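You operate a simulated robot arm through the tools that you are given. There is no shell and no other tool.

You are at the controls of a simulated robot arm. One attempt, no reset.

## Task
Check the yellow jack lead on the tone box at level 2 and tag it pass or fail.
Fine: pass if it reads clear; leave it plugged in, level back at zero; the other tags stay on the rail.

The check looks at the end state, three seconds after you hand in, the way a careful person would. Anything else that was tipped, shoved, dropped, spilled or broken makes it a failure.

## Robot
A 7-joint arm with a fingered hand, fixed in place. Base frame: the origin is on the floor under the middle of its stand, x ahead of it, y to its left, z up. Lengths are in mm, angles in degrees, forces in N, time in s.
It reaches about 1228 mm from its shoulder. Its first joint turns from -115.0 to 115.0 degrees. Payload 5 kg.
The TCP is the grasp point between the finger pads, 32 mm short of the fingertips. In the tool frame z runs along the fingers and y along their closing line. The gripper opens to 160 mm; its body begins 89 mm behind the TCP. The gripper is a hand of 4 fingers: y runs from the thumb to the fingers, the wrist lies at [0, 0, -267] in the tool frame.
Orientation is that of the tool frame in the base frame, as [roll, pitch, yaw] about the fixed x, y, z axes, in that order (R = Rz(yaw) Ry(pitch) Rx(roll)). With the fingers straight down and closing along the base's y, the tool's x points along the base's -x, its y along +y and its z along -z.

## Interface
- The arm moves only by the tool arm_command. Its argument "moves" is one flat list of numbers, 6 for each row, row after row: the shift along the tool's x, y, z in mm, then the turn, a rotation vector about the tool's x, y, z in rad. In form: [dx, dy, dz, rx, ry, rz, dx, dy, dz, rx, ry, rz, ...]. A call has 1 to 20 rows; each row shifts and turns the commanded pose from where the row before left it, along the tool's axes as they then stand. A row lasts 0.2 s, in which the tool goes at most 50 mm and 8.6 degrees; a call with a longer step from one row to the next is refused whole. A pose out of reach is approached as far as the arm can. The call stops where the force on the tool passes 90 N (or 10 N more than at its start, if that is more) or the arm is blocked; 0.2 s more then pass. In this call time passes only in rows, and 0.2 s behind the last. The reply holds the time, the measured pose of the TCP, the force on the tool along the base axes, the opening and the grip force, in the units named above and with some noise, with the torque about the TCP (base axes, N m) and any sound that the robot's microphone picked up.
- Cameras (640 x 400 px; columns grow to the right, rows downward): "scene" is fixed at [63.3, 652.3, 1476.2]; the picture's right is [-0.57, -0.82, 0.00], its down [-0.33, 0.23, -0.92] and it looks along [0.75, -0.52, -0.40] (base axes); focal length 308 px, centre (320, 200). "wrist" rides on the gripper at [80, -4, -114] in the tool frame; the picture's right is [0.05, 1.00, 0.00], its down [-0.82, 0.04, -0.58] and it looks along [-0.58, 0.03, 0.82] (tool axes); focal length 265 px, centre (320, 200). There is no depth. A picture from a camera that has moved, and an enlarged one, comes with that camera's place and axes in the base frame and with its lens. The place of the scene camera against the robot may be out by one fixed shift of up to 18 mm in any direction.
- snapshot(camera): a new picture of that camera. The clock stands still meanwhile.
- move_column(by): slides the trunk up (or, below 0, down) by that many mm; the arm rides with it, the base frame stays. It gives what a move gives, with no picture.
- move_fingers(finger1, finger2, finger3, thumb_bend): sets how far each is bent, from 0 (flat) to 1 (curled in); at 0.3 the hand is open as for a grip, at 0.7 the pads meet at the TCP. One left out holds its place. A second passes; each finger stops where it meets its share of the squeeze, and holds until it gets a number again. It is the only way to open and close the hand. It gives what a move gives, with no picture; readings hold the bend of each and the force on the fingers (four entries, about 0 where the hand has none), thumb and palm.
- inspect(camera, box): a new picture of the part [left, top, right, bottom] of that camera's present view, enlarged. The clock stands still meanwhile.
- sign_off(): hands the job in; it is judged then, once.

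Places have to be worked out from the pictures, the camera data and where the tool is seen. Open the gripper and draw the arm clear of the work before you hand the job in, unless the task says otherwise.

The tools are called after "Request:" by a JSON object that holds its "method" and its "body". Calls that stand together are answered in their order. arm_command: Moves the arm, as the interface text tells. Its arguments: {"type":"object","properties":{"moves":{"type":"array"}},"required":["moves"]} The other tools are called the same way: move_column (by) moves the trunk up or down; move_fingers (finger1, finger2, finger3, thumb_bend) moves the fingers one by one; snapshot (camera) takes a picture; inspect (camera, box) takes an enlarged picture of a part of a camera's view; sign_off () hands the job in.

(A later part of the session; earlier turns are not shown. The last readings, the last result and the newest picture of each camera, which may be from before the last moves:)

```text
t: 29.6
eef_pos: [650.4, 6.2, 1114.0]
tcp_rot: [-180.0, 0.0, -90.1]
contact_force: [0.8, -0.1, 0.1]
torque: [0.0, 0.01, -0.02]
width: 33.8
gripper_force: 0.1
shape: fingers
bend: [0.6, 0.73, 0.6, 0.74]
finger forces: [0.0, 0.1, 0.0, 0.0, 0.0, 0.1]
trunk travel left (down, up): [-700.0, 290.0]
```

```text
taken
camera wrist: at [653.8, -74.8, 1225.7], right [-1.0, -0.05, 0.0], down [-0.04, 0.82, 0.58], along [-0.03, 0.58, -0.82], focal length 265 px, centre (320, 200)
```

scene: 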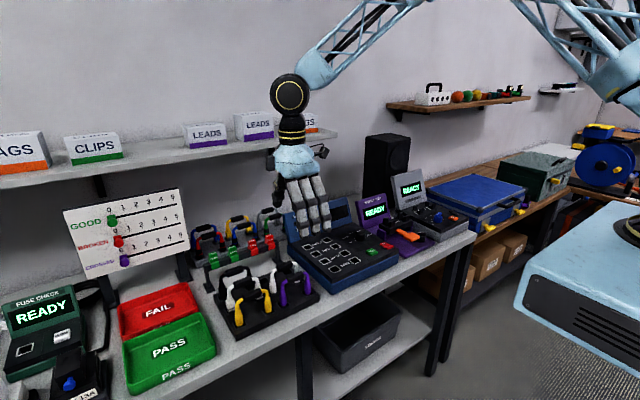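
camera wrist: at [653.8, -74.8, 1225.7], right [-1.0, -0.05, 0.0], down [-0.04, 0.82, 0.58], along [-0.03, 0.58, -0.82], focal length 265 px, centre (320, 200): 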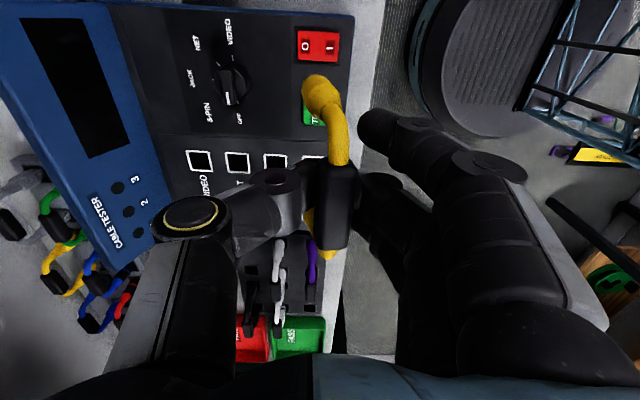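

Request:
{"method": "arm_command", "body": {"moves": [6, -2, 0, 0, 0, 0, 12, -4, 0, 0, 0, 0, 18, -6, 0, 0, 0, 0, 23, -6, 0, 0, 0, 0, 23, -6, 0, 0, 0, 0, 23, -6, 0, 0, 0, 0, 23, -6, 0, 0, 0, 0, 23, -6, 0, 0, 0, 0, 23, -6, 0, 0, 0, 0, 23, -6, 0, 0, 0, 0, 23, -6, 0, 0, 0, 0, 23, -6, 0, 0, 0, 0, 23, -6, 0, 0, 0, 0, 23, -6, 0, 0, 0, 0, 23, -6, 0, 0, 0, 0, 23, -6, 0, 0, 0, 0, 23, -6, 0, 0, 0, 0, 18, -6, 0, 0, 0, 0, 12, -6, 0, 0, 0, 0, 6, -2, 0, 0, 0, 0]}}

Request:
{"method": "snapshot", "body": {"camera": "wrist"}}

Request:
{"method": "inspect", "body": {"camera": "scene", "box": [360, 100, 480, 250]}}

```text
t: 33.8
eef_pos: [758.2, -388.1, 1111.9]
tcp_rot: [179.9, 0.0, -90.1]
contact_force: [-0.5, -0.9, -1.3]
torque: [0.01, -0.01, -0.02]
width: 33.6
gripper_force: 0.1
shape: fingers
bend: [0.6, 0.73, 0.6, 0.74]
finger forces: [0.1, 0.0, 0.0, 0.0, 0.1, 0.0]
trunk travel left (down, up): [-700.0, 290.0]
```

```text
taken
camera wrist: at [762.6, -468.5, 1225.4], right [-1.0, -0.05, 0.0], down [-0.04, 0.82, 0.58], along [-0.03, 0.58, -0.82], focal length 265 px, centre (320, 200)
```

wrist: 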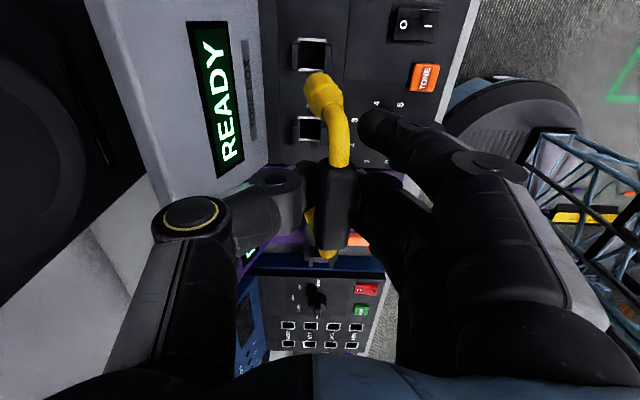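

```text
2.67 times, centred on (420, 175) of scene
camera zoom: at [63.3, 652.3, 1476.2], right [-0.57, -0.82, 0.0], down [-0.33, 0.23, -0.92], along [0.75, -0.52, -0.4], focal length 822 px, centre (53, 267)
```

zoom: 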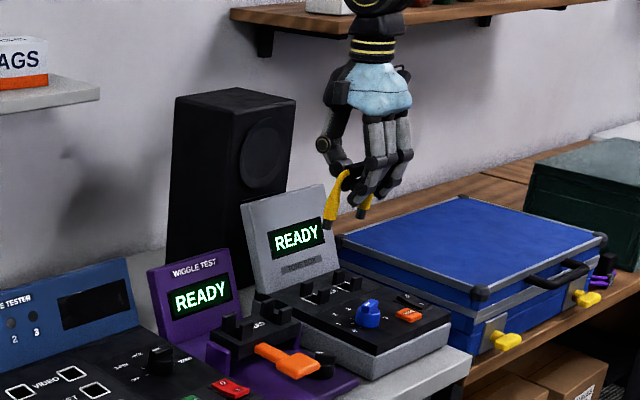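

Request:
{"method": "inspect", "body": {"camera": "wrist", "box": [240, 20, 400, 180]}}

Request:
{"method": "inspect", "body": {"camera": "wrist", "box": [260, 0, 480, 140]}}

```text
2.50 times, centred on (320, 100) of wrist
camera zoom: at [762.6, -468.5, 1225.4], right [-1.0, -0.05, 0.0], down [-0.04, 0.82, 0.58], along [-0.03, 0.58, -0.82], focal length 664 px, centre (320, 450)
```

zoom: 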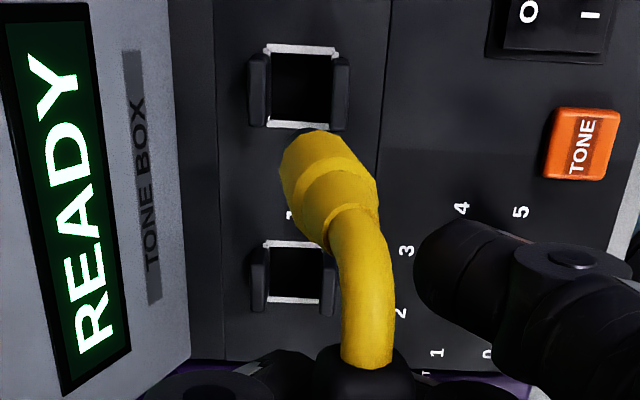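

```text
2.86 times, centred on (370, 70) of wrist
camera zoom: at [762.6, -468.5, 1225.4], right [-1.0, -0.05, 0.0], down [-0.04, 0.82, 0.58], along [-0.03, 0.58, -0.82], focal length 758 px, centre (177, 571)
```

zoom: 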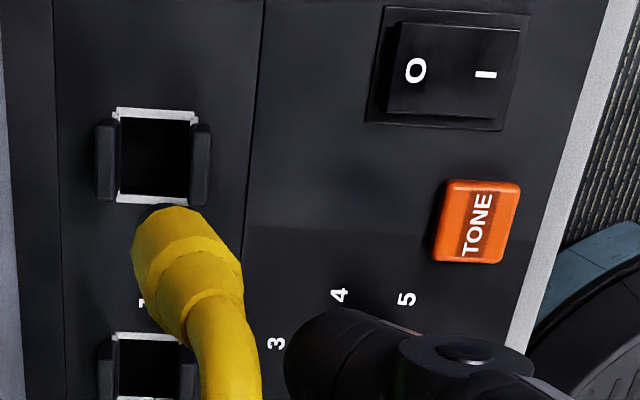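

From this view the holes are about 25 mm square at roughly (769, -433) and (769, -351), z≈903. The lead hangs about 7° off vertical with its handle at about (750, -385). I shift over the holes, tilt the hand about 6.5° to bring the lead upright, and look again.

Request:
{"method": "arm_command", "body": {"moves": [3, -8, 0, 0, 0, 0, 4, -10, 0, 0, 0, 0, 0, -2, 0, -0.038, 0, 0, 0, 0, 0, -0.038, 0, 0, 0, 0, 0, -0.038, 0, 0]}}

Request:
{"method": "snapshot", "body": {"camera": "wrist"}}

Request:
{"method": "inspect", "body": {"camera": "scene", "box": [390, 130, 470, 230]}}

```text
t: 35.0
eef_pos: [779.9, -393.0, 1112.8]
tcp_rot: [173.4, 0.0, -90.1]
contact_force: [-0.6, 0.6, -0.9]
torque: [0.03, 0.03, 0.04]
width: 33.8
gripper_force: 0.0
shape: fingers
bend: [0.6, 0.73, 0.6, 0.74]
finger forces: [0.0, 0.0, 0.1, 0.0, 0.1, 0.1]
trunk travel left (down, up): [-700.0, 290.0]
```

```text
taken
camera wrist: at [796.6, -475.7, 1224.9], right [-0.99, -0.05, 0.11], down [0.03, 0.81, 0.58], along [-0.12, 0.58, -0.81], focal length 265 px, centre (320, 200)
```

wrist: 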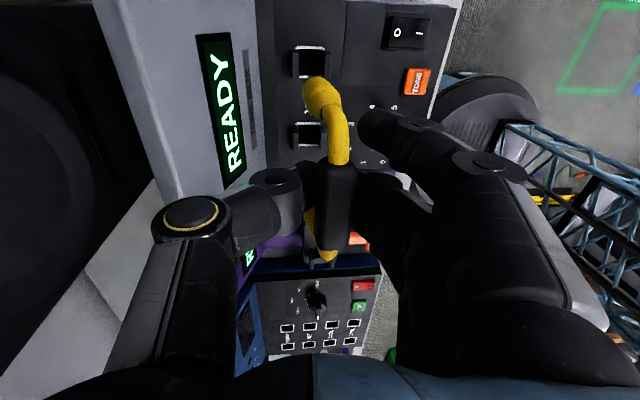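

```text
4.00 times, centred on (430, 180) of scene
camera zoom: at [63.3, 652.3, 1476.2], right [-0.57, -0.82, 0.0], down [-0.33, 0.23, -0.92], along [0.75, -0.52, -0.4], focal length 1234 px, centre (-120, 280)
```

zoom: 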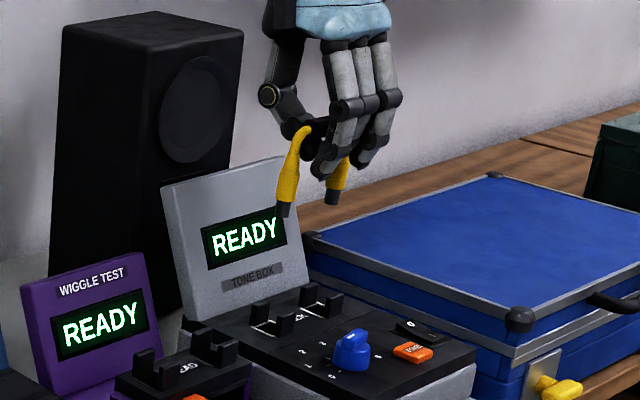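

Request:
{"method": "inspect", "body": {"camera": "wrist", "box": [250, 30, 390, 170]}}

```text
2.86 times, centred on (320, 100) of wrist
camera zoom: at [796.6, -475.7, 1224.9], right [-0.99, -0.05, 0.11], down [0.03, 0.81, 0.58], along [-0.12, 0.58, -0.81], focal length 758 px, centre (320, 486)
```

zoom: 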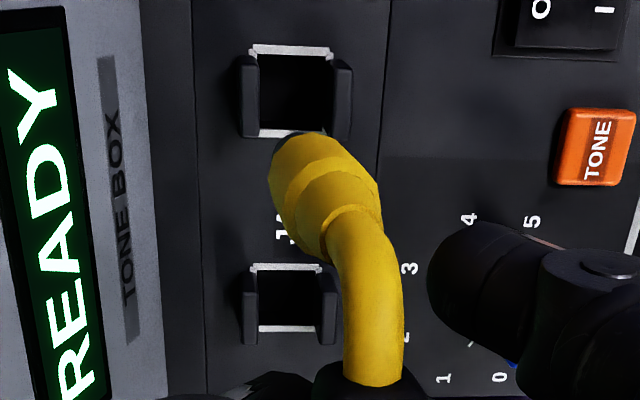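

The lead is now almost upright and above the holes in y. It is about 4 mm too far in x. I correct that and lower it until the plug tips are just above the guide prongs.

Request:
{"method": "arm_command", "body": {"moves": [0, -0.9, 12, 0, 0, 0, 0, -0.9, 16, 0, 0, 0, 0, -0.95, 17, 0, 0, 0, 0, -0.95, 16, 0, 0, 0, 0, -0.95, 12, 0, 0, 0]}}

Request:
{"method": "snapshot", "body": {"camera": "wrist"}}

Request:
{"method": "inspect", "body": {"camera": "wrist", "box": [250, 10, 390, 150]}}

Request:
{"method": "inspect", "body": {"camera": "scene", "box": [390, 150, 470, 240]}}

```text
t: 36.2
eef_pos: [777.5, -394.7, 1039.7]
tcp_rot: [173.4, 0.0, -89.9]
contact_force: [0.0, 0.0, -1.2]
torque: [0.0, -0.02, 0.01]
width: 33.8
gripper_force: 0.2
shape: fingers
bend: [0.6, 0.73, 0.6, 0.74]
finger forces: [0.0, 0.0, 0.1, 0.0, 0.1, 0.1]
trunk travel left (down, up): [-700.0, 290.0]
```

```text
taken
camera wrist: at [793.4, -475.3, 1150.8], right [-0.99, -0.05, 0.11], down [0.02, 0.81, 0.58], along [-0.12, 0.58, -0.81], focal length 265 px, centre (320, 200)
```

wrist: 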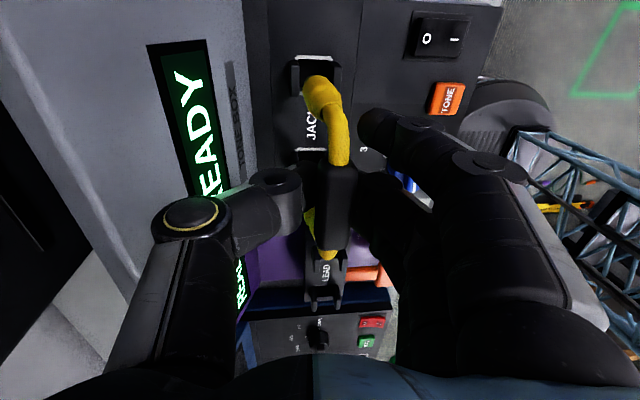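

```text
2.86 times, centred on (320, 80) of wrist
camera zoom: at [793.4, -475.3, 1150.8], right [-0.99, -0.05, 0.11], down [0.02, 0.81, 0.58], along [-0.12, 0.58, -0.81], focal length 758 px, centre (320, 543)
```

zoom: 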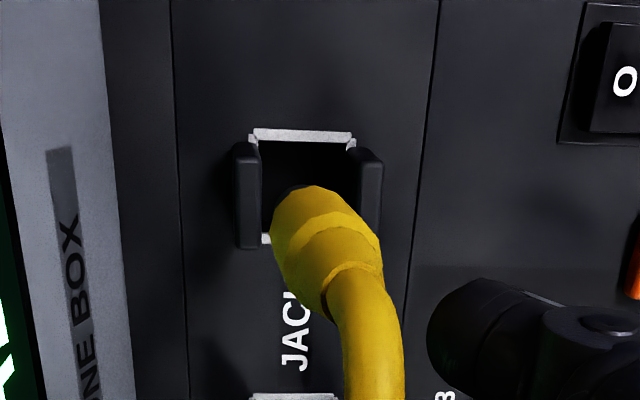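

```text
4.44 times, centred on (430, 195) of scene
camera zoom: at [63.3, 652.3, 1476.2], right [-0.57, -0.82, 0.0], down [-0.33, 0.23, -0.92], along [0.75, -0.52, -0.4], focal length 1371 px, centre (-169, 222)
```

zoom: 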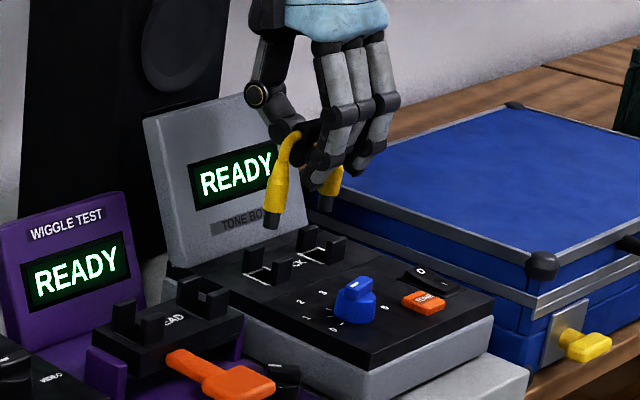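

The tips are at about z=938, and about 4–5 mm too far in x from the hole centre. I shift -x by 4 mm and lower in short steps, watching force and view.

Request:
{"method": "arm_command", "body": {"moves": [-1, 4, 0.5, 0, 0, 0, 0, -0.9, 8, 0, 0, 0, 0, -0.9, 8, 0, 0, 0]}}

Request:
{"method": "inspect", "body": {"camera": "wrist", "box": [250, 0, 390, 140]}}

Request:
{"method": "inspect", "body": {"camera": "scene", "box": [400, 160, 460, 230]}}

```text
t: 37.0
eef_pos: [773.0, -393.0, 1022.8]
tcp_rot: [173.5, 0.0, -90.1]
contact_force: [0.9, 0.1, -1.0]
torque: [-0.02, -0.02, -0.01]
width: 33.5
gripper_force: 0.1
shape: fingers
bend: [0.6, 0.73, 0.6, 0.74]
finger forces: [0.1, 0.0, 0.0, 0.0, 0.0, 0.1]
trunk travel left (down, up): [-700.0, 290.0]
```

```text
2.86 times, centred on (320, 70) of wrist
camera zoom: at [788.7, -474.7, 1134.0], right [-0.99, -0.05, 0.11], down [0.02, 0.82, 0.58], along [-0.12, 0.58, -0.81], focal length 758 px, centre (320, 571)
```

zoom: 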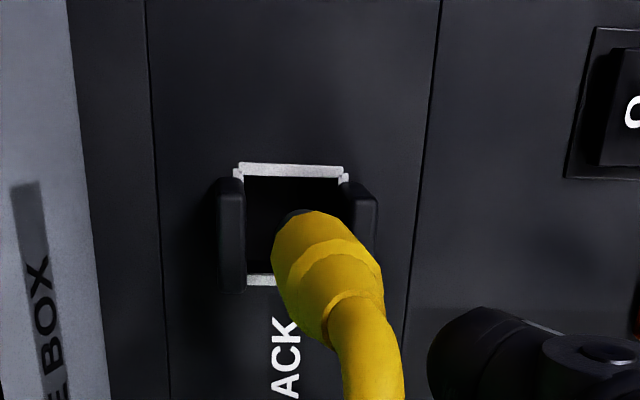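

```text
5.71 times, centred on (430, 195) of scene
camera zoom: at [63.3, 652.3, 1476.2], right [-0.57, -0.82, 0.0], down [-0.33, 0.23, -0.92], along [0.75, -0.52, -0.4], focal length 1762 px, centre (-309, 229)
```

zoom: 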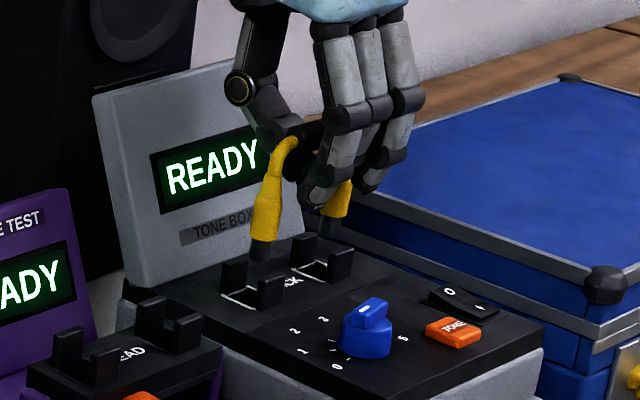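

The tip (766, -432.5) is now over the hole centre (766, -431). I lower further in small steps.

Request:
{"method": "arm_command", "body": {"moves": [-0.5, -0.9, 8, 0, 0, 0, 0, -0.9, 8, 0, 0, 0]}}

Request:
{"method": "inspect", "body": {"camera": "wrist", "box": [250, 0, 390, 140]}}

Request:
{"method": "inspect", "body": {"camera": "scene", "box": [400, 160, 460, 230]}}

```text
t: 37.6
eef_pos: [773.3, -391.7, 1007.3]
tcp_rot: [173.4, 0.0, -90.0]
contact_force: [-0.5, -1.3, -0.3]
torque: [0.01, 0.02, 0.01]
width: 34.0
gripper_force: 0.0
shape: fingers
bend: [0.6, 0.73, 0.6, 0.74]
finger forces: [0.1, 0.0, 0.1, 0.0, 0.0, 0.0]
trunk travel left (down, up): [-700.0, 290.0]
```

```text
2.86 times, centred on (320, 70) of wrist
camera zoom: at [789.0, -473.4, 1118.5], right [-0.99, -0.05, 0.11], down [0.02, 0.81, 0.58], along [-0.12, 0.58, -0.81], focal length 758 px, centre (320, 571)
```

zoom: 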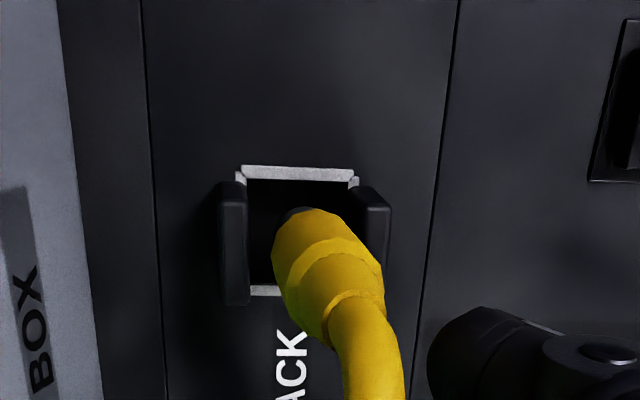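

```text
5.71 times, centred on (430, 195) of scene
camera zoom: at [63.3, 652.3, 1476.2], right [-0.57, -0.82, 0.0], down [-0.33, 0.23, -0.92], along [0.75, -0.52, -0.4], focal length 1762 px, centre (-309, 229)
```

zoom: 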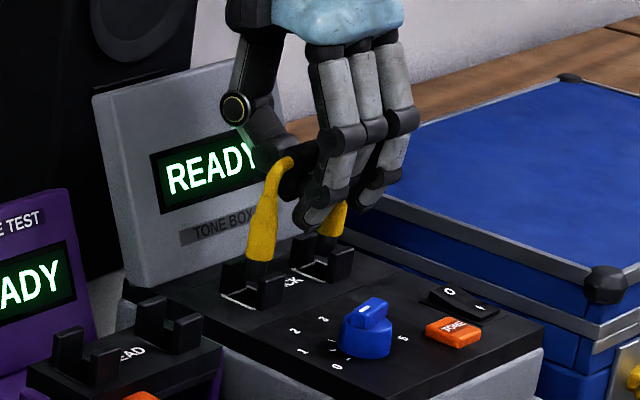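

Still aligned, no contact force. I continue down.

Request:
{"method": "arm_command", "body": {"moves": [0, -0.9, 8, 0, 0, 0]}}

Request:
{"method": "arm_command", "body": {"moves": [0, -0.7, 6, 0, 0, 0]}}

Request:
{"method": "inspect", "body": {"camera": "wrist", "box": [230, 0, 410, 270]}}

Request:
{"method": "inspect", "body": {"camera": "scene", "box": [400, 160, 460, 230]}}

```text
t: 38.0
eef_pos: [771.4, -391.8, 998.1]
tcp_rot: [173.5, -0.1, -90.0]
contact_force: [-1.1, -0.2, -1.2]
torque: [0.01, 0.0, -0.02]
width: 33.5
gripper_force: 0.0
shape: fingers
bend: [0.6, 0.73, 0.6, 0.74]
finger forces: [0.0, 0.0, 0.0, 0.0, 0.0, 0.0]
trunk travel left (down, up): [-700.0, 290.0]
```

```text
t: 38.4
eef_pos: [771.9, -392.2, 993.5]
tcp_rot: [173.5, 0.0, -90.0]
contact_force: [-1.4, -0.1, -0.9]
torque: [0.0, 0.0, -0.02]
width: 33.7
gripper_force: 0.2
shape: fingers
bend: [0.6, 0.73, 0.6, 0.74]
finger forces: [0.0, 0.1, 0.0, 0.1, 0.1, 0.0]
trunk travel left (down, up): [-700.0, 290.0]
```

```text
1.48 times, centred on (320, 135) of wrist
camera zoom: at [788.7, -473.5, 1104.9], right [-0.99, -0.05, 0.11], down [0.02, 0.82, 0.58], along [-0.12, 0.58, -0.81], focal length 393 px, centre (320, 296)
```

zoom: 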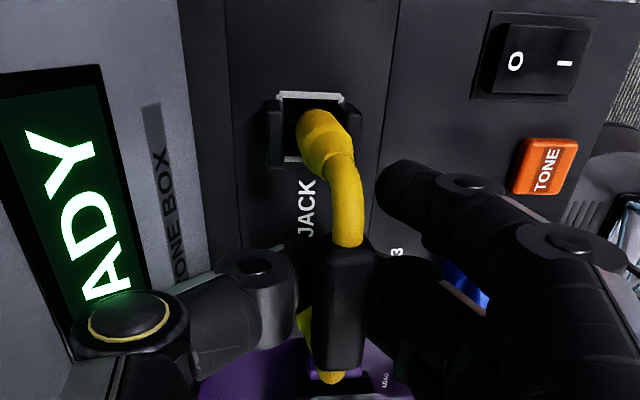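

```text
5.71 times, centred on (430, 195) of scene
camera zoom: at [63.3, 652.3, 1476.2], right [-0.57, -0.82, 0.0], down [-0.33, 0.23, -0.92], along [0.75, -0.52, -0.4], focal length 1762 px, centre (-309, 229)
```

zoom: 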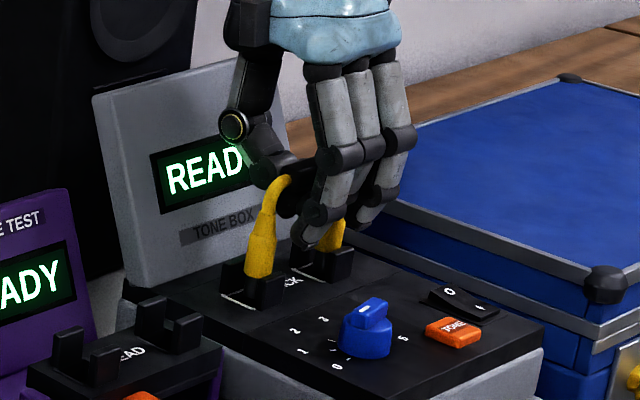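

The plugs are entering the holes with barely any force. I keep lowering in 6 mm steps and watch for the stop.

Request:
{"method": "arm_command", "body": {"moves": [0, -0.7, 6, 0, 0, 0]}}

Request:
{"method": "arm_command", "body": {"moves": [0, -0.6, 5, 0, 0, 0]}}

Request:
{"method": "inspect", "body": {"camera": "wrist", "box": [230, 0, 410, 270]}}

Request:
{"method": "inspect", "body": {"camera": "scene", "box": [400, 160, 460, 230]}}

```text
t: 38.8
eef_pos: [772.7, -392.0, 985.6]
tcp_rot: [173.4, 0.1, -90.0]
contact_force: [0.4, 0.5, -1.4]
torque: [0.02, -0.01, -0.01]
width: 33.9
gripper_force: 0.1
shape: fingers
bend: [0.6, 0.73, 0.6, 0.74]
finger forces: [0.1, 0.0, 0.0, 0.1, 0.0, 0.0]
trunk travel left (down, up): [-700.0, 290.0]
```

```text
t: 39.2
eef_pos: [772.1, -392.1, 982.1]
tcp_rot: [173.3, -0.1, -90.0]
contact_force: [0.8, -0.3, -0.5]
torque: [0.01, 0.01, 0.01]
width: 33.5
gripper_force: 0.0
shape: fingers
bend: [0.6, 0.73, 0.6, 0.74]
finger forces: [0.0, 0.0, 0.1, 0.0, 0.1, 0.0]
trunk travel left (down, up): [-700.0, 290.0]
```

```text
1.48 times, centred on (320, 135) of wrist
camera zoom: at [788.5, -473.6, 1093.0], right [-0.99, -0.05, 0.11], down [0.02, 0.82, 0.58], along [-0.12, 0.58, -0.81], focal length 393 px, centre (320, 296)
```

zoom: 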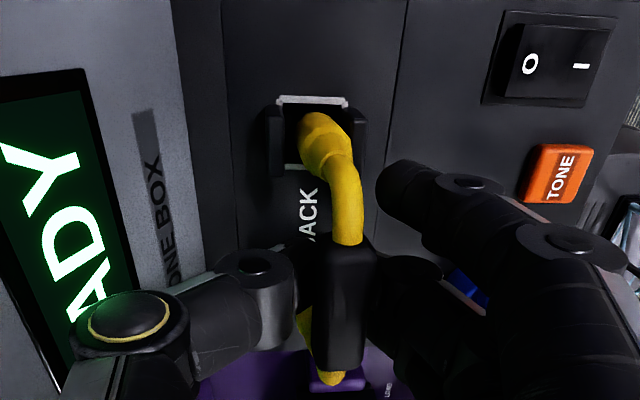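

```text
5.71 times, centred on (430, 195) of scene
camera zoom: at [63.3, 652.3, 1476.2], right [-0.57, -0.82, 0.0], down [-0.33, 0.23, -0.92], along [0.75, -0.52, -0.4], focal length 1762 px, centre (-309, 229)
```

zoom: 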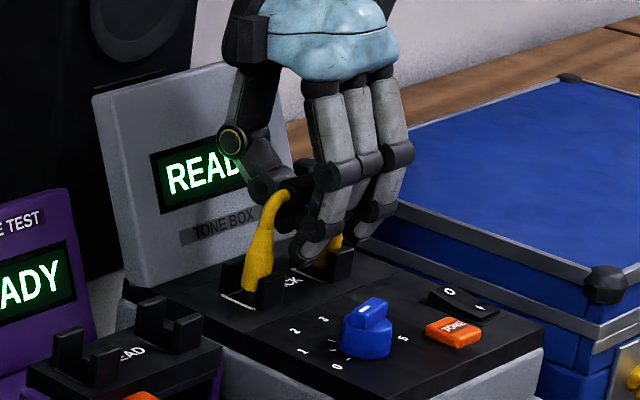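

Request:
{"method": "arm_command", "body": {"moves": [0, -0.6, 5, 0, 0, 0]}}

Request:
{"method": "arm_command", "body": {"moves": [0, -0.6, 5, 0, 0, 0]}}

Request:
{"method": "inspect", "body": {"camera": "wrist", "box": [230, 0, 410, 270]}}

Request:
{"method": "inspect", "body": {"camera": "scene", "box": [400, 160, 460, 230]}}

```text
t: 39.6
eef_pos: [771.4, -392.4, 977.2]
tcp_rot: [173.5, 0.0, -90.1]
contact_force: [-0.8, -0.7, -1.1]
torque: [-0.02, -0.01, 0.01]
width: 33.6
gripper_force: 0.1
shape: fingers
bend: [0.6, 0.73, 0.6, 0.74]
finger forces: [0.1, 0.0, 0.0, 0.0, 0.0, 0.0]
trunk travel left (down, up): [-700.0, 290.0]
```

```text
t: 40.0
eef_pos: [771.9, -392.4, 971.5]
tcp_rot: [173.5, 0.0, -90.0]
contact_force: [-0.3, 0.9, -0.7]
torque: [0.04, 0.01, 0.0]
width: 33.8
gripper_force: 0.1
shape: fingers
bend: [0.6, 0.73, 0.6, 0.74]
finger forces: [0.0, 0.0, 0.1, 0.0, 0.1, 0.0]
trunk travel left (down, up): [-700.0, 290.0]
```

```text
1.48 times, centred on (320, 135) of wrist
camera zoom: at [787.8, -473.7, 1082.7], right [-0.99, -0.05, 0.11], down [0.02, 0.81, 0.58], along [-0.12, 0.58, -0.81], focal length 393 px, centre (320, 296)
```

zoom: 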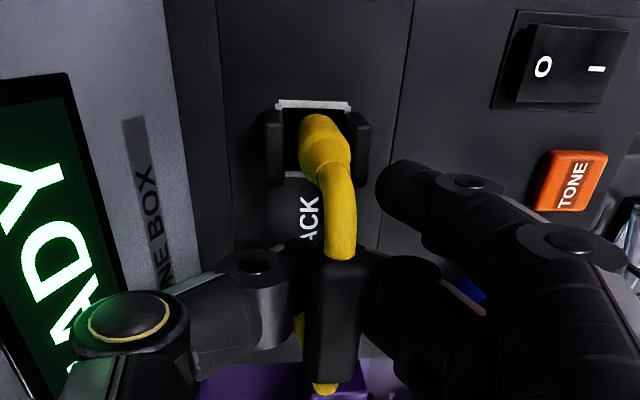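

```text
5.71 times, centred on (430, 195) of scene
camera zoom: at [63.3, 652.3, 1476.2], right [-0.57, -0.82, 0.0], down [-0.33, 0.23, -0.92], along [0.75, -0.52, -0.4], focal length 1762 px, centre (-309, 229)
```

zoom: 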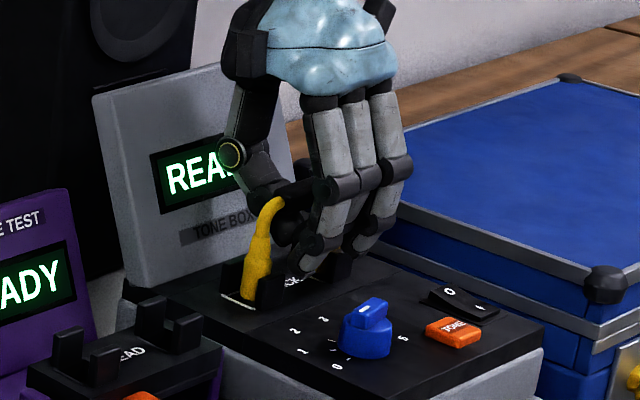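

The handle no longer follows the hand, so the plugs are bottomed in the holes. I open finger 2 and the thumb to let go of the handle.

Request:
{"method": "move_fingers", "body": {"finger1": 0.55, "finger2": 0.55, "finger3": 0.55, "thumb_bend": 0.55}}

Request:
{"method": "inspect", "body": {"camera": "wrist", "box": [230, 0, 410, 270]}}

Request:
{"method": "inspect", "body": {"camera": "scene", "box": [400, 160, 460, 230]}}

```text
t: 41.0
eef_pos: [770.4, -391.4, 971.7]
tcp_rot: [173.5, 0.0, -90.0]
contact_force: [0.1, 0.6, -0.5]
torque: [0.01, -0.01, 0.01]
width: 71.2
gripper_force: 0.1
shape: fingers
bend: [0.55, 0.55, 0.55, 0.55]
finger forces: [0.0, 0.0, 0.0, 0.0, 0.0, 0.0]
trunk travel left (down, up): [-700.0, 290.0]
```

```text
1.48 times, centred on (320, 135) of wrist
camera zoom: at [787.8, -473.6, 1082.8], right [-0.99, -0.05, 0.11], down [0.02, 0.82, 0.58], along [-0.12, 0.58, -0.81], focal length 393 px, centre (320, 296)
```

zoom: 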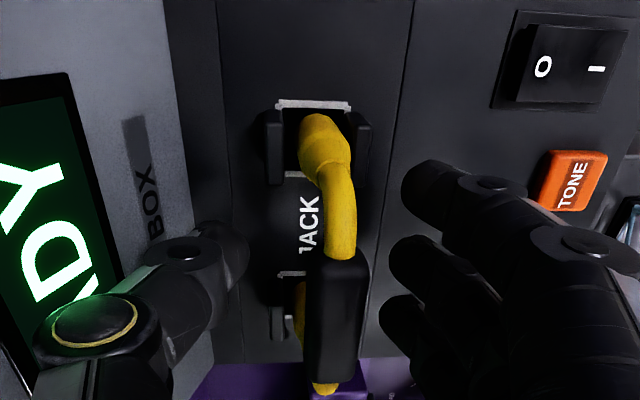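

```text
5.71 times, centred on (430, 195) of scene
camera zoom: at [63.3, 652.3, 1476.2], right [-0.57, -0.82, 0.0], down [-0.33, 0.23, -0.92], along [0.75, -0.52, -0.4], focal length 1762 px, centre (-309, 229)
```

zoom: 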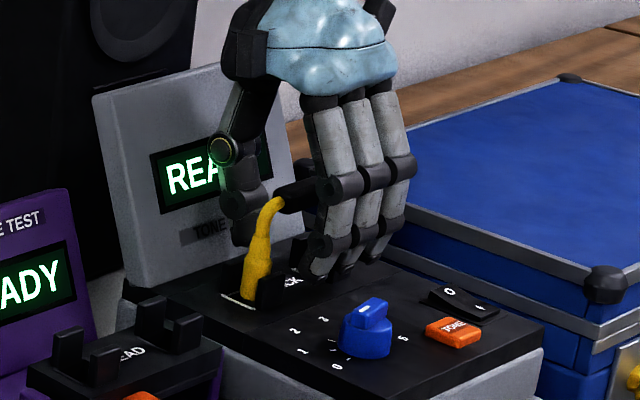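

The lead stands by itself, with the handle at about (766, -392, 982). I raise the hand straight up off it and level the hand again.

Request:
{"method": "arm_command", "body": {"moves": [0, 1, -8, 0, 0, 0, 0, 1.7, -15, 0, 0, 0, 0, 1.7, -15, 0, 0, 0, 0, 1.7, -15, 0, 0, 0, 0, 1.7, -15, 0, 0, 0, 0, 1.7, -15, 0, 0, 0, 0, 2.9, -25, 0, 0, 0, 0, 2.9, -25, 0.038, 0, 0, 0, 0, -20, 0.038, 0, 0, 0, 0, 0, 0.038, 0, 0]}}

Request:
{"method": "snapshot", "body": {"camera": "wrist"}}

Request:
{"method": "inspect", "body": {"camera": "scene", "box": [380, 150, 480, 250]}}

```text
t: 43.2
eef_pos: [772.8, -392.2, 1127.0]
tcp_rot: [-179.9, 0.0, -90.0]
contact_force: [-0.1, -0.6, 0.4]
torque: [0.04, -0.05, -0.01]
width: 71.0
gripper_force: 0.0
shape: fingers
bend: [0.55, 0.55, 0.55, 0.55]
finger forces: [0.1, 0.0, 0.0, 0.0, 0.0, 0.1]
trunk travel left (down, up): [-700.0, 290.0]
```

```text
taken
camera wrist: at [776.2, -473.6, 1239.2], right [-1.0, -0.05, 0.0], down [-0.04, 0.82, 0.58], along [-0.03, 0.58, -0.82], focal length 265 px, centre (320, 200)
```

wrist: 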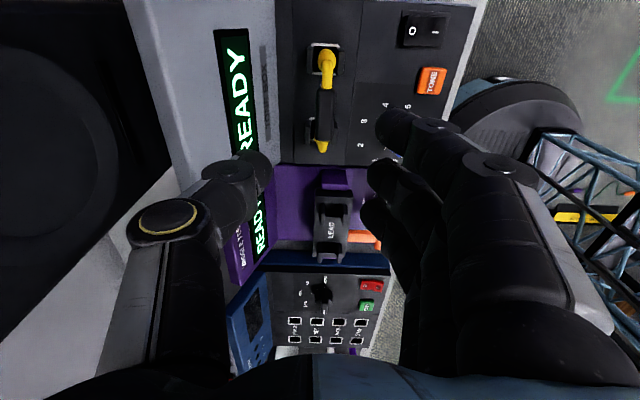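

```text
4.00 times, centred on (430, 200) of scene
camera zoom: at [63.3, 652.3, 1476.2], right [-0.57, -0.82, 0.0], down [-0.33, 0.23, -0.92], along [0.75, -0.52, -0.4], focal length 1234 px, centre (-120, 200)
```

zoom: 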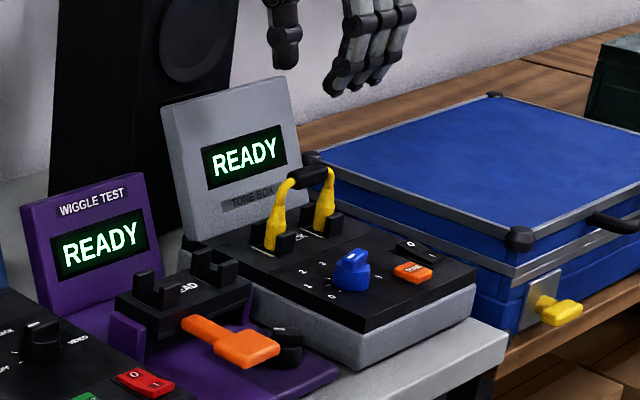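

The lead is plugged into both jack holders. Now I move back over the knob to see its exact pointer position.

Request:
{"method": "arm_command", "body": {"moves": [12, 36, 0, 0, 0, 0, 12, 36, 0, 0, 0, 0, 12, 36, 0, 0, 0, 0, 0, 0, 25, 0, 0, 0, 0, 0, 25, 0, 0, 0]}}

Request:
{"method": "snapshot", "body": {"camera": "wrist"}}

Request:
{"method": "inspect", "body": {"camera": "wrist", "box": [240, 60, 400, 190]}}

```text
t: 44.4
eef_pos: [664.2, -427.2, 1077.4]
tcp_rot: [180.0, 0.1, -90.0]
contact_force: [0.1, 0.8, 0.6]
torque: [-0.01, 0.0, -0.01]
width: 71.0
gripper_force: 0.1
shape: fingers
bend: [0.55, 0.55, 0.55, 0.55]
finger forces: [0.1, 0.1, 0.0, 0.0, 0.0, 0.0]
trunk travel left (down, up): [-700.0, 290.0]
```

```text
taken
camera wrist: at [667.0, -509.0, 1189.6], right [-1.0, -0.05, 0.0], down [-0.04, 0.82, 0.58], along [-0.03, 0.58, -0.82], focal length 265 px, centre (320, 200)
```

wrist: 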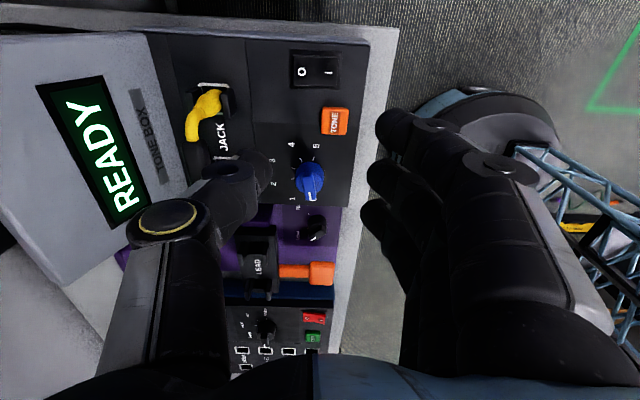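

```text
3.08 times, centred on (320, 125) of wrist
camera zoom: at [667.0, -509.0, 1189.6], right [-1.0, -0.05, 0.0], down [-0.04, 0.82, 0.58], along [-0.03, 0.58, -0.82], focal length 817 px, centre (320, 431)
```

zoom: 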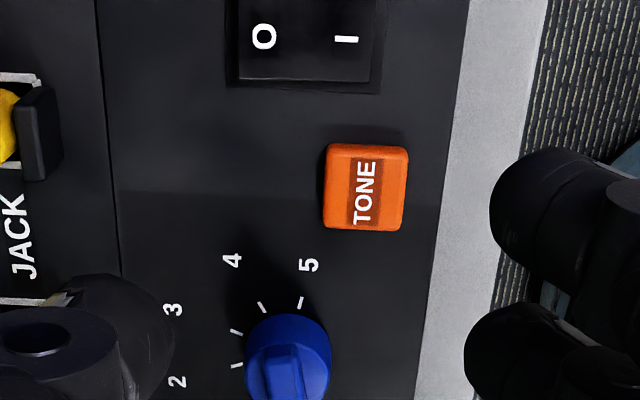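

Request:
{"method": "inspect", "body": {"camera": "wrist", "box": [260, 120, 370, 230]}}

Request:
{"method": "inspect", "body": {"camera": "scene", "box": [425, 195, 475, 240]}}

```text
3.64 times, centred on (315, 175) of wrist
camera zoom: at [667.0, -509.0, 1189.6], right [-1.0, -0.05, 0.0], down [-0.04, 0.82, 0.58], along [-0.03, 0.58, -0.82], focal length 965 px, centre (338, 291)
```

zoom: 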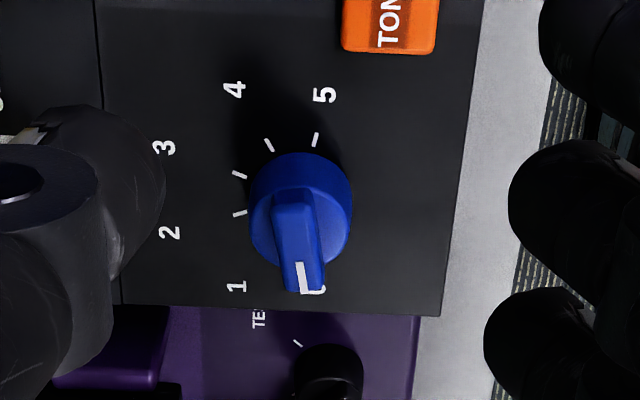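

```text
8.89 times, centred on (450, 218) of scene
camera zoom: at [63.3, 652.3, 1476.2], right [-0.57, -0.82, 0.0], down [-0.33, 0.23, -0.92], along [0.75, -0.52, -0.4], focal length 2741 px, centre (-836, 44)
```

zoom: 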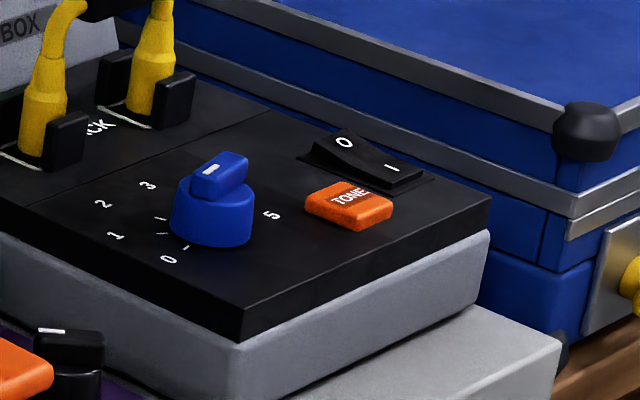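

The knob's bar points at 0 (about 112° from +x), with 45° per level, so level 2 needs a -90° turn about vertical. I will pinch the knob with thumb and finger 2 only, so I curl fingers 1 and 3 out of the way here in free space and look.

Request:
{"method": "move_fingers", "body": {"finger1": 1.0, "finger2": 0.55, "finger3": 1.0, "thumb_bend": 0.55}}

Request:
{"method": "snapshot", "body": {"camera": "wrist"}}

Request:
{"method": "inspect", "body": {"camera": "scene", "box": [400, 90, 520, 240]}}

```text
t: 45.4
eef_pos: [663.7, -426.6, 1077.3]
tcp_rot: [-180.0, 0.0, -90.0]
contact_force: [-0.2, 0.0, 0.5]
torque: [-0.03, -0.03, 0.01]
width: 58.2
gripper_force: 0.1
shape: fingers
bend: [1.0, 0.55, 1.0, 0.55]
finger forces: [0.0, 0.0, 0.1, 0.1, 0.2, 0.0]
trunk travel left (down, up): [-700.0, 290.0]
```

```text
taken
camera wrist: at [667.2, -508.4, 1189.8], right [-1.0, -0.05, 0.0], down [-0.04, 0.82, 0.58], along [-0.03, 0.58, -0.82], focal length 265 px, centre (320, 200)
```

wrist: 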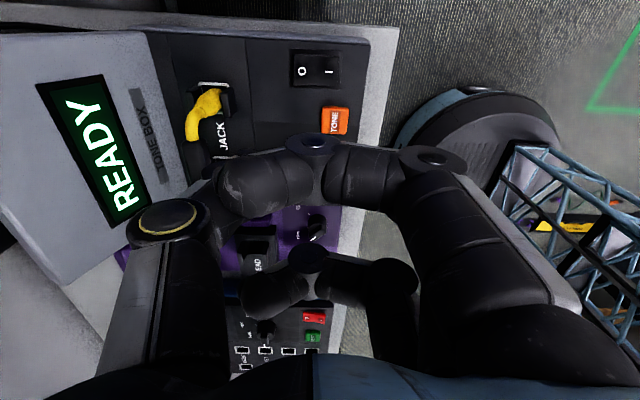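

```text
2.67 times, centred on (460, 165) of scene
camera zoom: at [63.3, 652.3, 1476.2], right [-0.57, -0.82, 0.0], down [-0.33, 0.23, -0.92], along [0.75, -0.52, -0.4], focal length 822 px, centre (-53, 293)
```

zoom: 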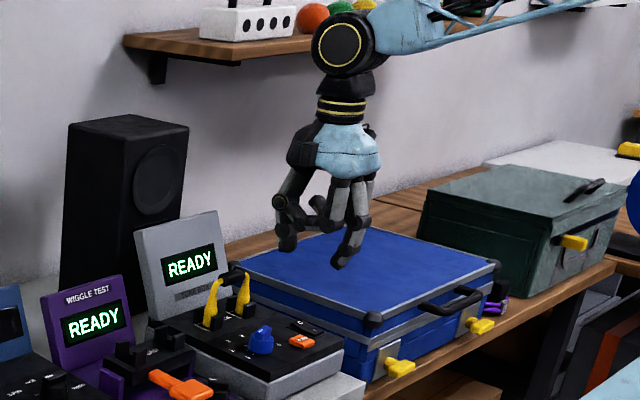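

Request:
{"method": "inspect", "body": {"camera": "scene", "box": [490, 140, 550, 200]}}

Request:
{"method": "inspect", "body": {"camera": "wrist", "box": [180, 100, 460, 320]}}

```text
6.67 times, centred on (520, 170) of scene
camera zoom: at [63.3, 652.3, 1476.2], right [-0.57, -0.82, 0.0], down [-0.33, 0.23, -0.92], along [0.75, -0.52, -0.4], focal length 2056 px, centre (-1013, 400)
```

zoom: 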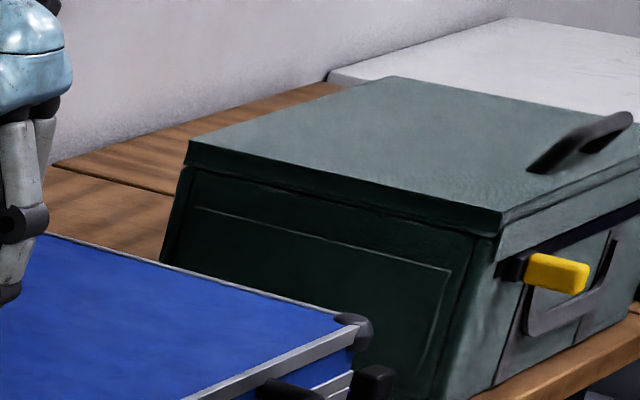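

```text
1.82 times, centred on (320, 210) of wrist
camera zoom: at [667.2, -508.4, 1189.8], right [-1.0, -0.05, 0.0], down [-0.04, 0.82, 0.58], along [-0.03, 0.58, -0.82], focal length 483 px, centre (320, 182)
```

zoom: 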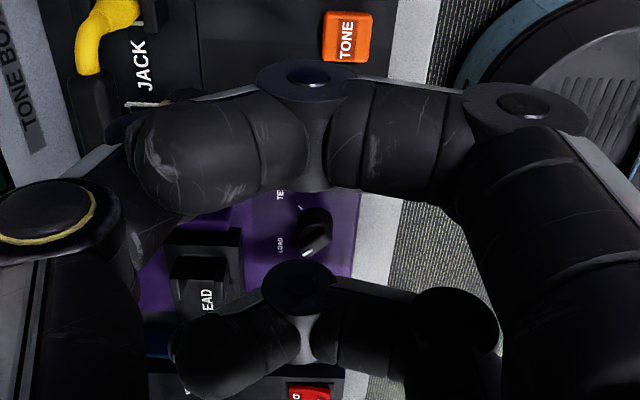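

Request:
{"method": "inspect", "body": {"camera": "scene", "box": [435, 140, 495, 200]}}

```text
6.67 times, centred on (465, 170) of scene
camera zoom: at [63.3, 652.3, 1476.2], right [-0.57, -0.82, 0.0], down [-0.33, 0.23, -0.92], along [0.75, -0.52, -0.4], focal length 2056 px, centre (-647, 400)
```

zoom: 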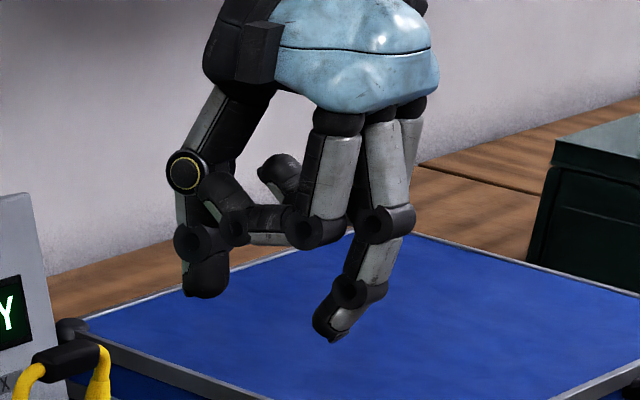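

Fingers 1 and 3 are tucked up, and thumb and finger 2 form a clean two-point pinch about 58 mm apart. I move over the knob and yaw 22.5° so the pinch is square to the knob's bar.

Request:
{"method": "arm_command", "body": {"moves": [-26, -3, 0, 0, 0, 0, -26, -3, 0, 0, 0, 0, -26, -2, 0, 0, 0, 0, 0, 0, 0, 0, 0, -0.1309, 0, 0, 0, 0, 0, -0.1309, 0, 0, 0, 0, 0, -0.1309]}}

Request:
{"method": "snapshot", "body": {"camera": "wrist"}}

Request:
{"method": "inspect", "body": {"camera": "wrist", "box": [260, 50, 400, 170]}}

Request:
{"method": "inspect", "body": {"camera": "scene", "box": [415, 130, 495, 240]}}

```text
t: 46.8
eef_pos: [671.2, -350.8, 1078.2]
tcp_rot: [-179.9, 0.1, -78.8]
contact_force: [-0.1, -1.0, -0.5]
torque: [0.01, -0.09, -0.02]
width: 58.4
gripper_force: 0.0
shape: fingers
bend: [1.0, 0.55, 1.0, 0.55]
finger forces: [0.0, 0.0, 0.0, 0.1, 0.1, 0.0]
out of reach, approached as far as the arm can: row 5, 6
trunk travel left (down, up): [-700.0, 290.0]
```

```text
taken
camera wrist: at [690.6, -429.2, 1190.9], right [-0.97, -0.24, 0.0], down [-0.2, 0.79, 0.58], along [-0.14, 0.56, -0.82], focal length 265 px, centre (320, 200)
```

wrist: 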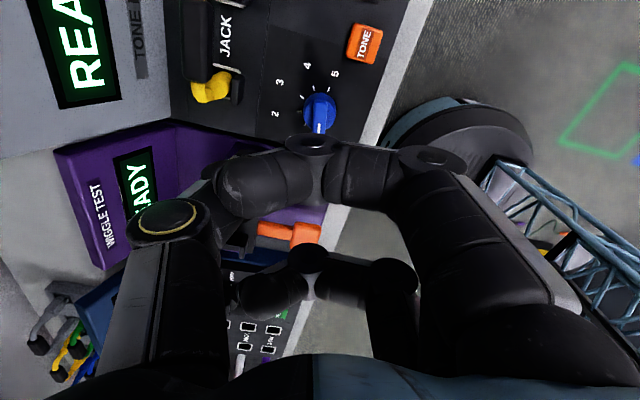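

```text
3.33 times, centred on (330, 110) of wrist
camera zoom: at [690.6, -429.2, 1190.9], right [-0.97, -0.24, 0.0], down [-0.2, 0.79, 0.58], along [-0.14, 0.56, -0.82], focal length 885 px, centre (287, 500)
```

zoom: 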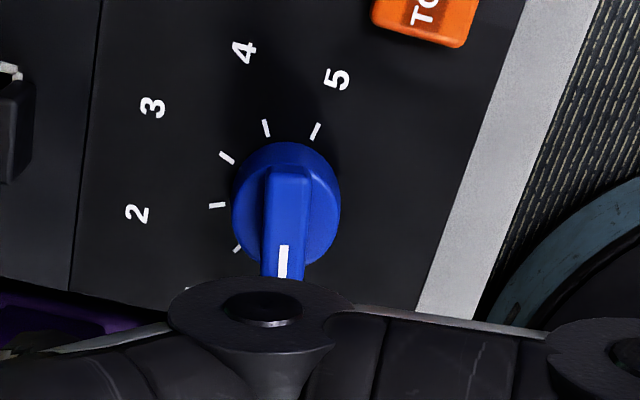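

```text
3.64 times, centred on (455, 185) of scene
camera zoom: at [63.3, 652.3, 1476.2], right [-0.57, -0.82, 0.0], down [-0.33, 0.23, -0.92], along [0.75, -0.52, -0.4], focal length 1121 px, centre (-171, 254)
```

zoom: 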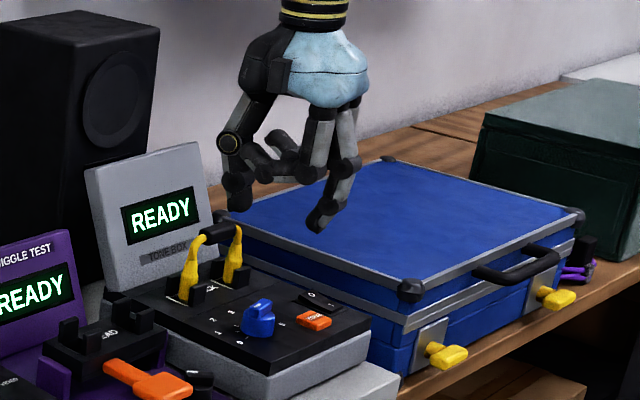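

The yaw stopped at the wrist's limit (about -79°). From the tick marks the scale has 40° per level, with 0 at +100° and 2 at +20°, knob centre about (670.6, -348). So the needed turn is -80°, which fits. I back the yaw off a little and check what it reads.

Request:
{"method": "arm_command", "body": {"moves": [0, 0, 0, 0, 0, 0.06]}}

```text
t: 47.2
eef_pos: [672.8, -349.9, 1079.0]
tcp_rot: [180.0, 0.2, -82.1]
contact_force: [-0.3, -0.4, 0.3]
torque: [-0.02, -0.03, -0.03]
width: 58.5
gripper_force: 0.0
shape: fingers
bend: [1.0, 0.55, 1.0, 0.55]
finger forces: [0.1, 0.0, 0.0, 0.0, 0.0, 0.0]
trunk travel left (down, up): [-700.0, 290.0]
```

Request:
{"method": "arm_command", "body": {"moves": [-2.2, 1.1, 0, 0, 0, 0, 0, 0, 30, 0, 0, 0, 0, 0, 30, 0, 0, 0, 0, 0, 25, 0, 0, 0]}}

Request:
{"method": "inspect", "body": {"camera": "scene", "box": [425, 170, 485, 240]}}

Request:
{"method": "snapshot", "body": {"camera": "wrist"}}

```text
t: 48.2
eef_pos: [670.4, -347.2, 990.3]
tcp_rot: [-180.0, 0.0, -82.2]
contact_force: [0.7, -0.1, -0.6]
torque: [0.02, 0.01, 0.03]
width: 58.6
gripper_force: 0.1
shape: fingers
bend: [1.0, 0.55, 1.0, 0.55]
finger forces: [0.0, 0.1, 0.0, 0.1, 0.1, 0.0]
trunk travel left (down, up): [-700.0, 290.0]
```

```text
5.71 times, centred on (455, 205) of scene
camera zoom: at [63.3, 652.3, 1476.2], right [-0.57, -0.82, 0.0], down [-0.33, 0.23, -0.92], along [0.75, -0.52, -0.4], focal length 1762 px, centre (-451, 171)
```

zoom: 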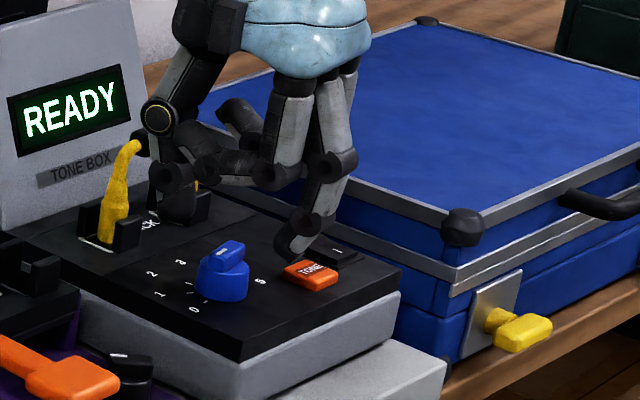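

```text
taken
camera wrist: at [684.9, -428.3, 1103.9], right [-0.98, -0.19, 0.0], down [-0.15, 0.8, 0.58], along [-0.11, 0.57, -0.82], focal length 265 px, centre (320, 200)
```

wrist: 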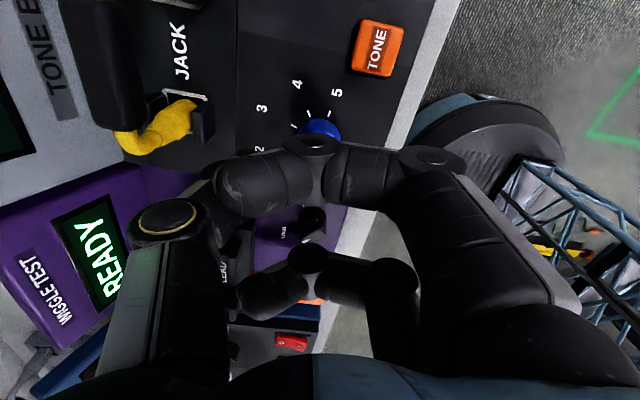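

The tips straddle the knob well. I lower in two small stages and watch the force.

Request:
{"method": "arm_command", "body": {"moves": [0, 0, 10, 0, 0, 0, 0, 0, 8, 0, 0, 0]}}

Request:
{"method": "inspect", "body": {"camera": "scene", "box": [430, 185, 480, 235]}}

```text
t: 48.8
eef_pos: [671.7, -348.1, 973.3]
tcp_rot: [-179.8, 0.0, -82.1]
contact_force: [-1.2, -0.6, 0.3]
torque: [-0.01, 0.01, 0.03]
width: 58.7
gripper_force: 0.1
shape: fingers
bend: [1.0, 0.55, 1.0, 0.55]
finger forces: [0.1, 0.0, 0.0, 0.0, 0.0, 0.0]
trunk travel left (down, up): [-700.0, 290.0]
```

```text
8.00 times, centred on (455, 210) of scene
camera zoom: at [63.3, 652.3, 1476.2], right [-0.57, -0.82, 0.0], down [-0.33, 0.23, -0.92], along [0.75, -0.52, -0.4], focal length 2467 px, centre (-760, 120)
```

zoom: 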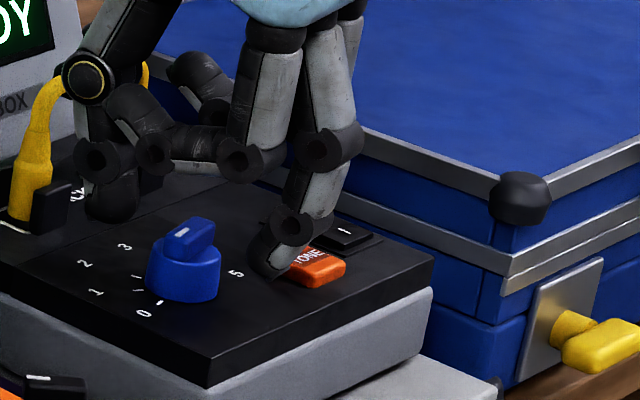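

My cross-check puts the panel at z≈907, the knob body top at 926 and the bar top at 936. The finger tips are 45 mm below the TCP, now about 928. I lower 15 mm more so the tips flank the knob body.

Request:
{"method": "arm_command", "body": {"moves": [0, 0, 8, 0, 0, 0]}}

Request:
{"method": "arm_command", "body": {"moves": [0, 0, 7, 0, 0, 0]}}

Request:
{"method": "inspect", "body": {"camera": "scene", "box": [430, 185, 480, 235]}}

```text
t: 49.2
eef_pos: [671.4, -346.7, 964.7]
tcp_rot: [-179.9, 0.1, -82.2]
contact_force: [-0.5, 0.1, 0.8]
torque: [0.02, -0.01, 0.01]
width: 58.6
gripper_force: 0.1
shape: fingers
bend: [1.0, 0.55, 1.0, 0.55]
finger forces: [0.1, 0.0, 0.1, 0.0, 0.0, 0.0]
trunk travel left (down, up): [-700.0, 290.0]
```

```text
t: 49.6
eef_pos: [672.1, -348.4, 958.0]
tcp_rot: [180.0, 0.0, -82.2]
contact_force: [0.9, -0.4, 0.4]
torque: [-0.03, -0.01, 0.0]
width: 58.4
gripper_force: 0.0
shape: fingers
bend: [1.0, 0.55, 1.0, 0.55]
finger forces: [0.0, 0.0, 0.0, 0.0, 0.1, 0.0]
trunk travel left (down, up): [-700.0, 290.0]
```

```text
8.00 times, centred on (455, 210) of scene
camera zoom: at [63.3, 652.3, 1476.2], right [-0.57, -0.82, 0.0], down [-0.33, 0.23, -0.92], along [0.75, -0.52, -0.4], focal length 2467 px, centre (-760, 120)
```

zoom: 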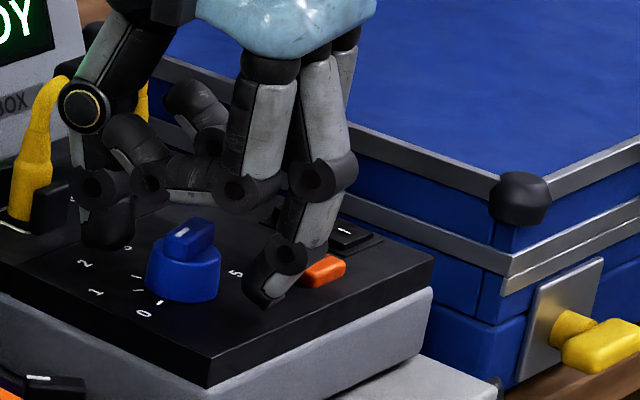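

No contact yet. I close thumb and finger 2 onto the knob in steps.

Request:
{"method": "move_fingers", "body": {"finger2": 0.61, "thumb_bend": 0.61}}

Request:
{"method": "inspect", "body": {"camera": "scene", "box": [430, 185, 480, 235]}}

```text
t: 50.6
eef_pos: [671.8, -347.6, 958.3]
tcp_rot: [180.0, 0.1, -82.2]
contact_force: [0.7, -0.7, 0.4]
torque: [-0.04, 0.0, 0.06]
width: 55.2
gripper_force: 0.1
shape: fingers
bend: [1.0, 0.61, 1.0, 0.61]
finger forces: [0.1, 0.1, 0.0, 0.0, 0.0, 0.1]
trunk travel left (down, up): [-700.0, 290.0]
```

```text
8.00 times, centred on (455, 210) of scene
camera zoom: at [63.3, 652.3, 1476.2], right [-0.57, -0.82, 0.0], down [-0.33, 0.23, -0.92], along [0.75, -0.52, -0.4], focal length 2467 px, centre (-760, 120)
```

zoom: 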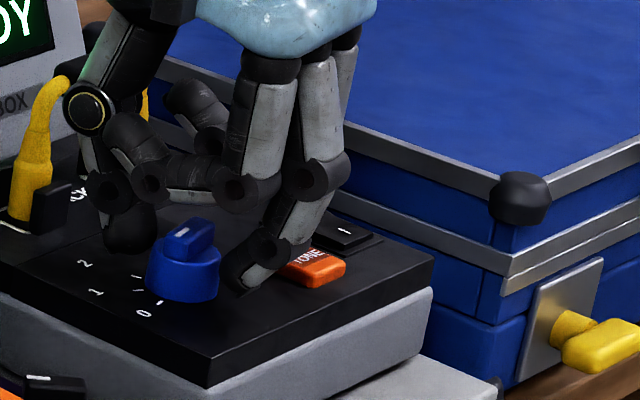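

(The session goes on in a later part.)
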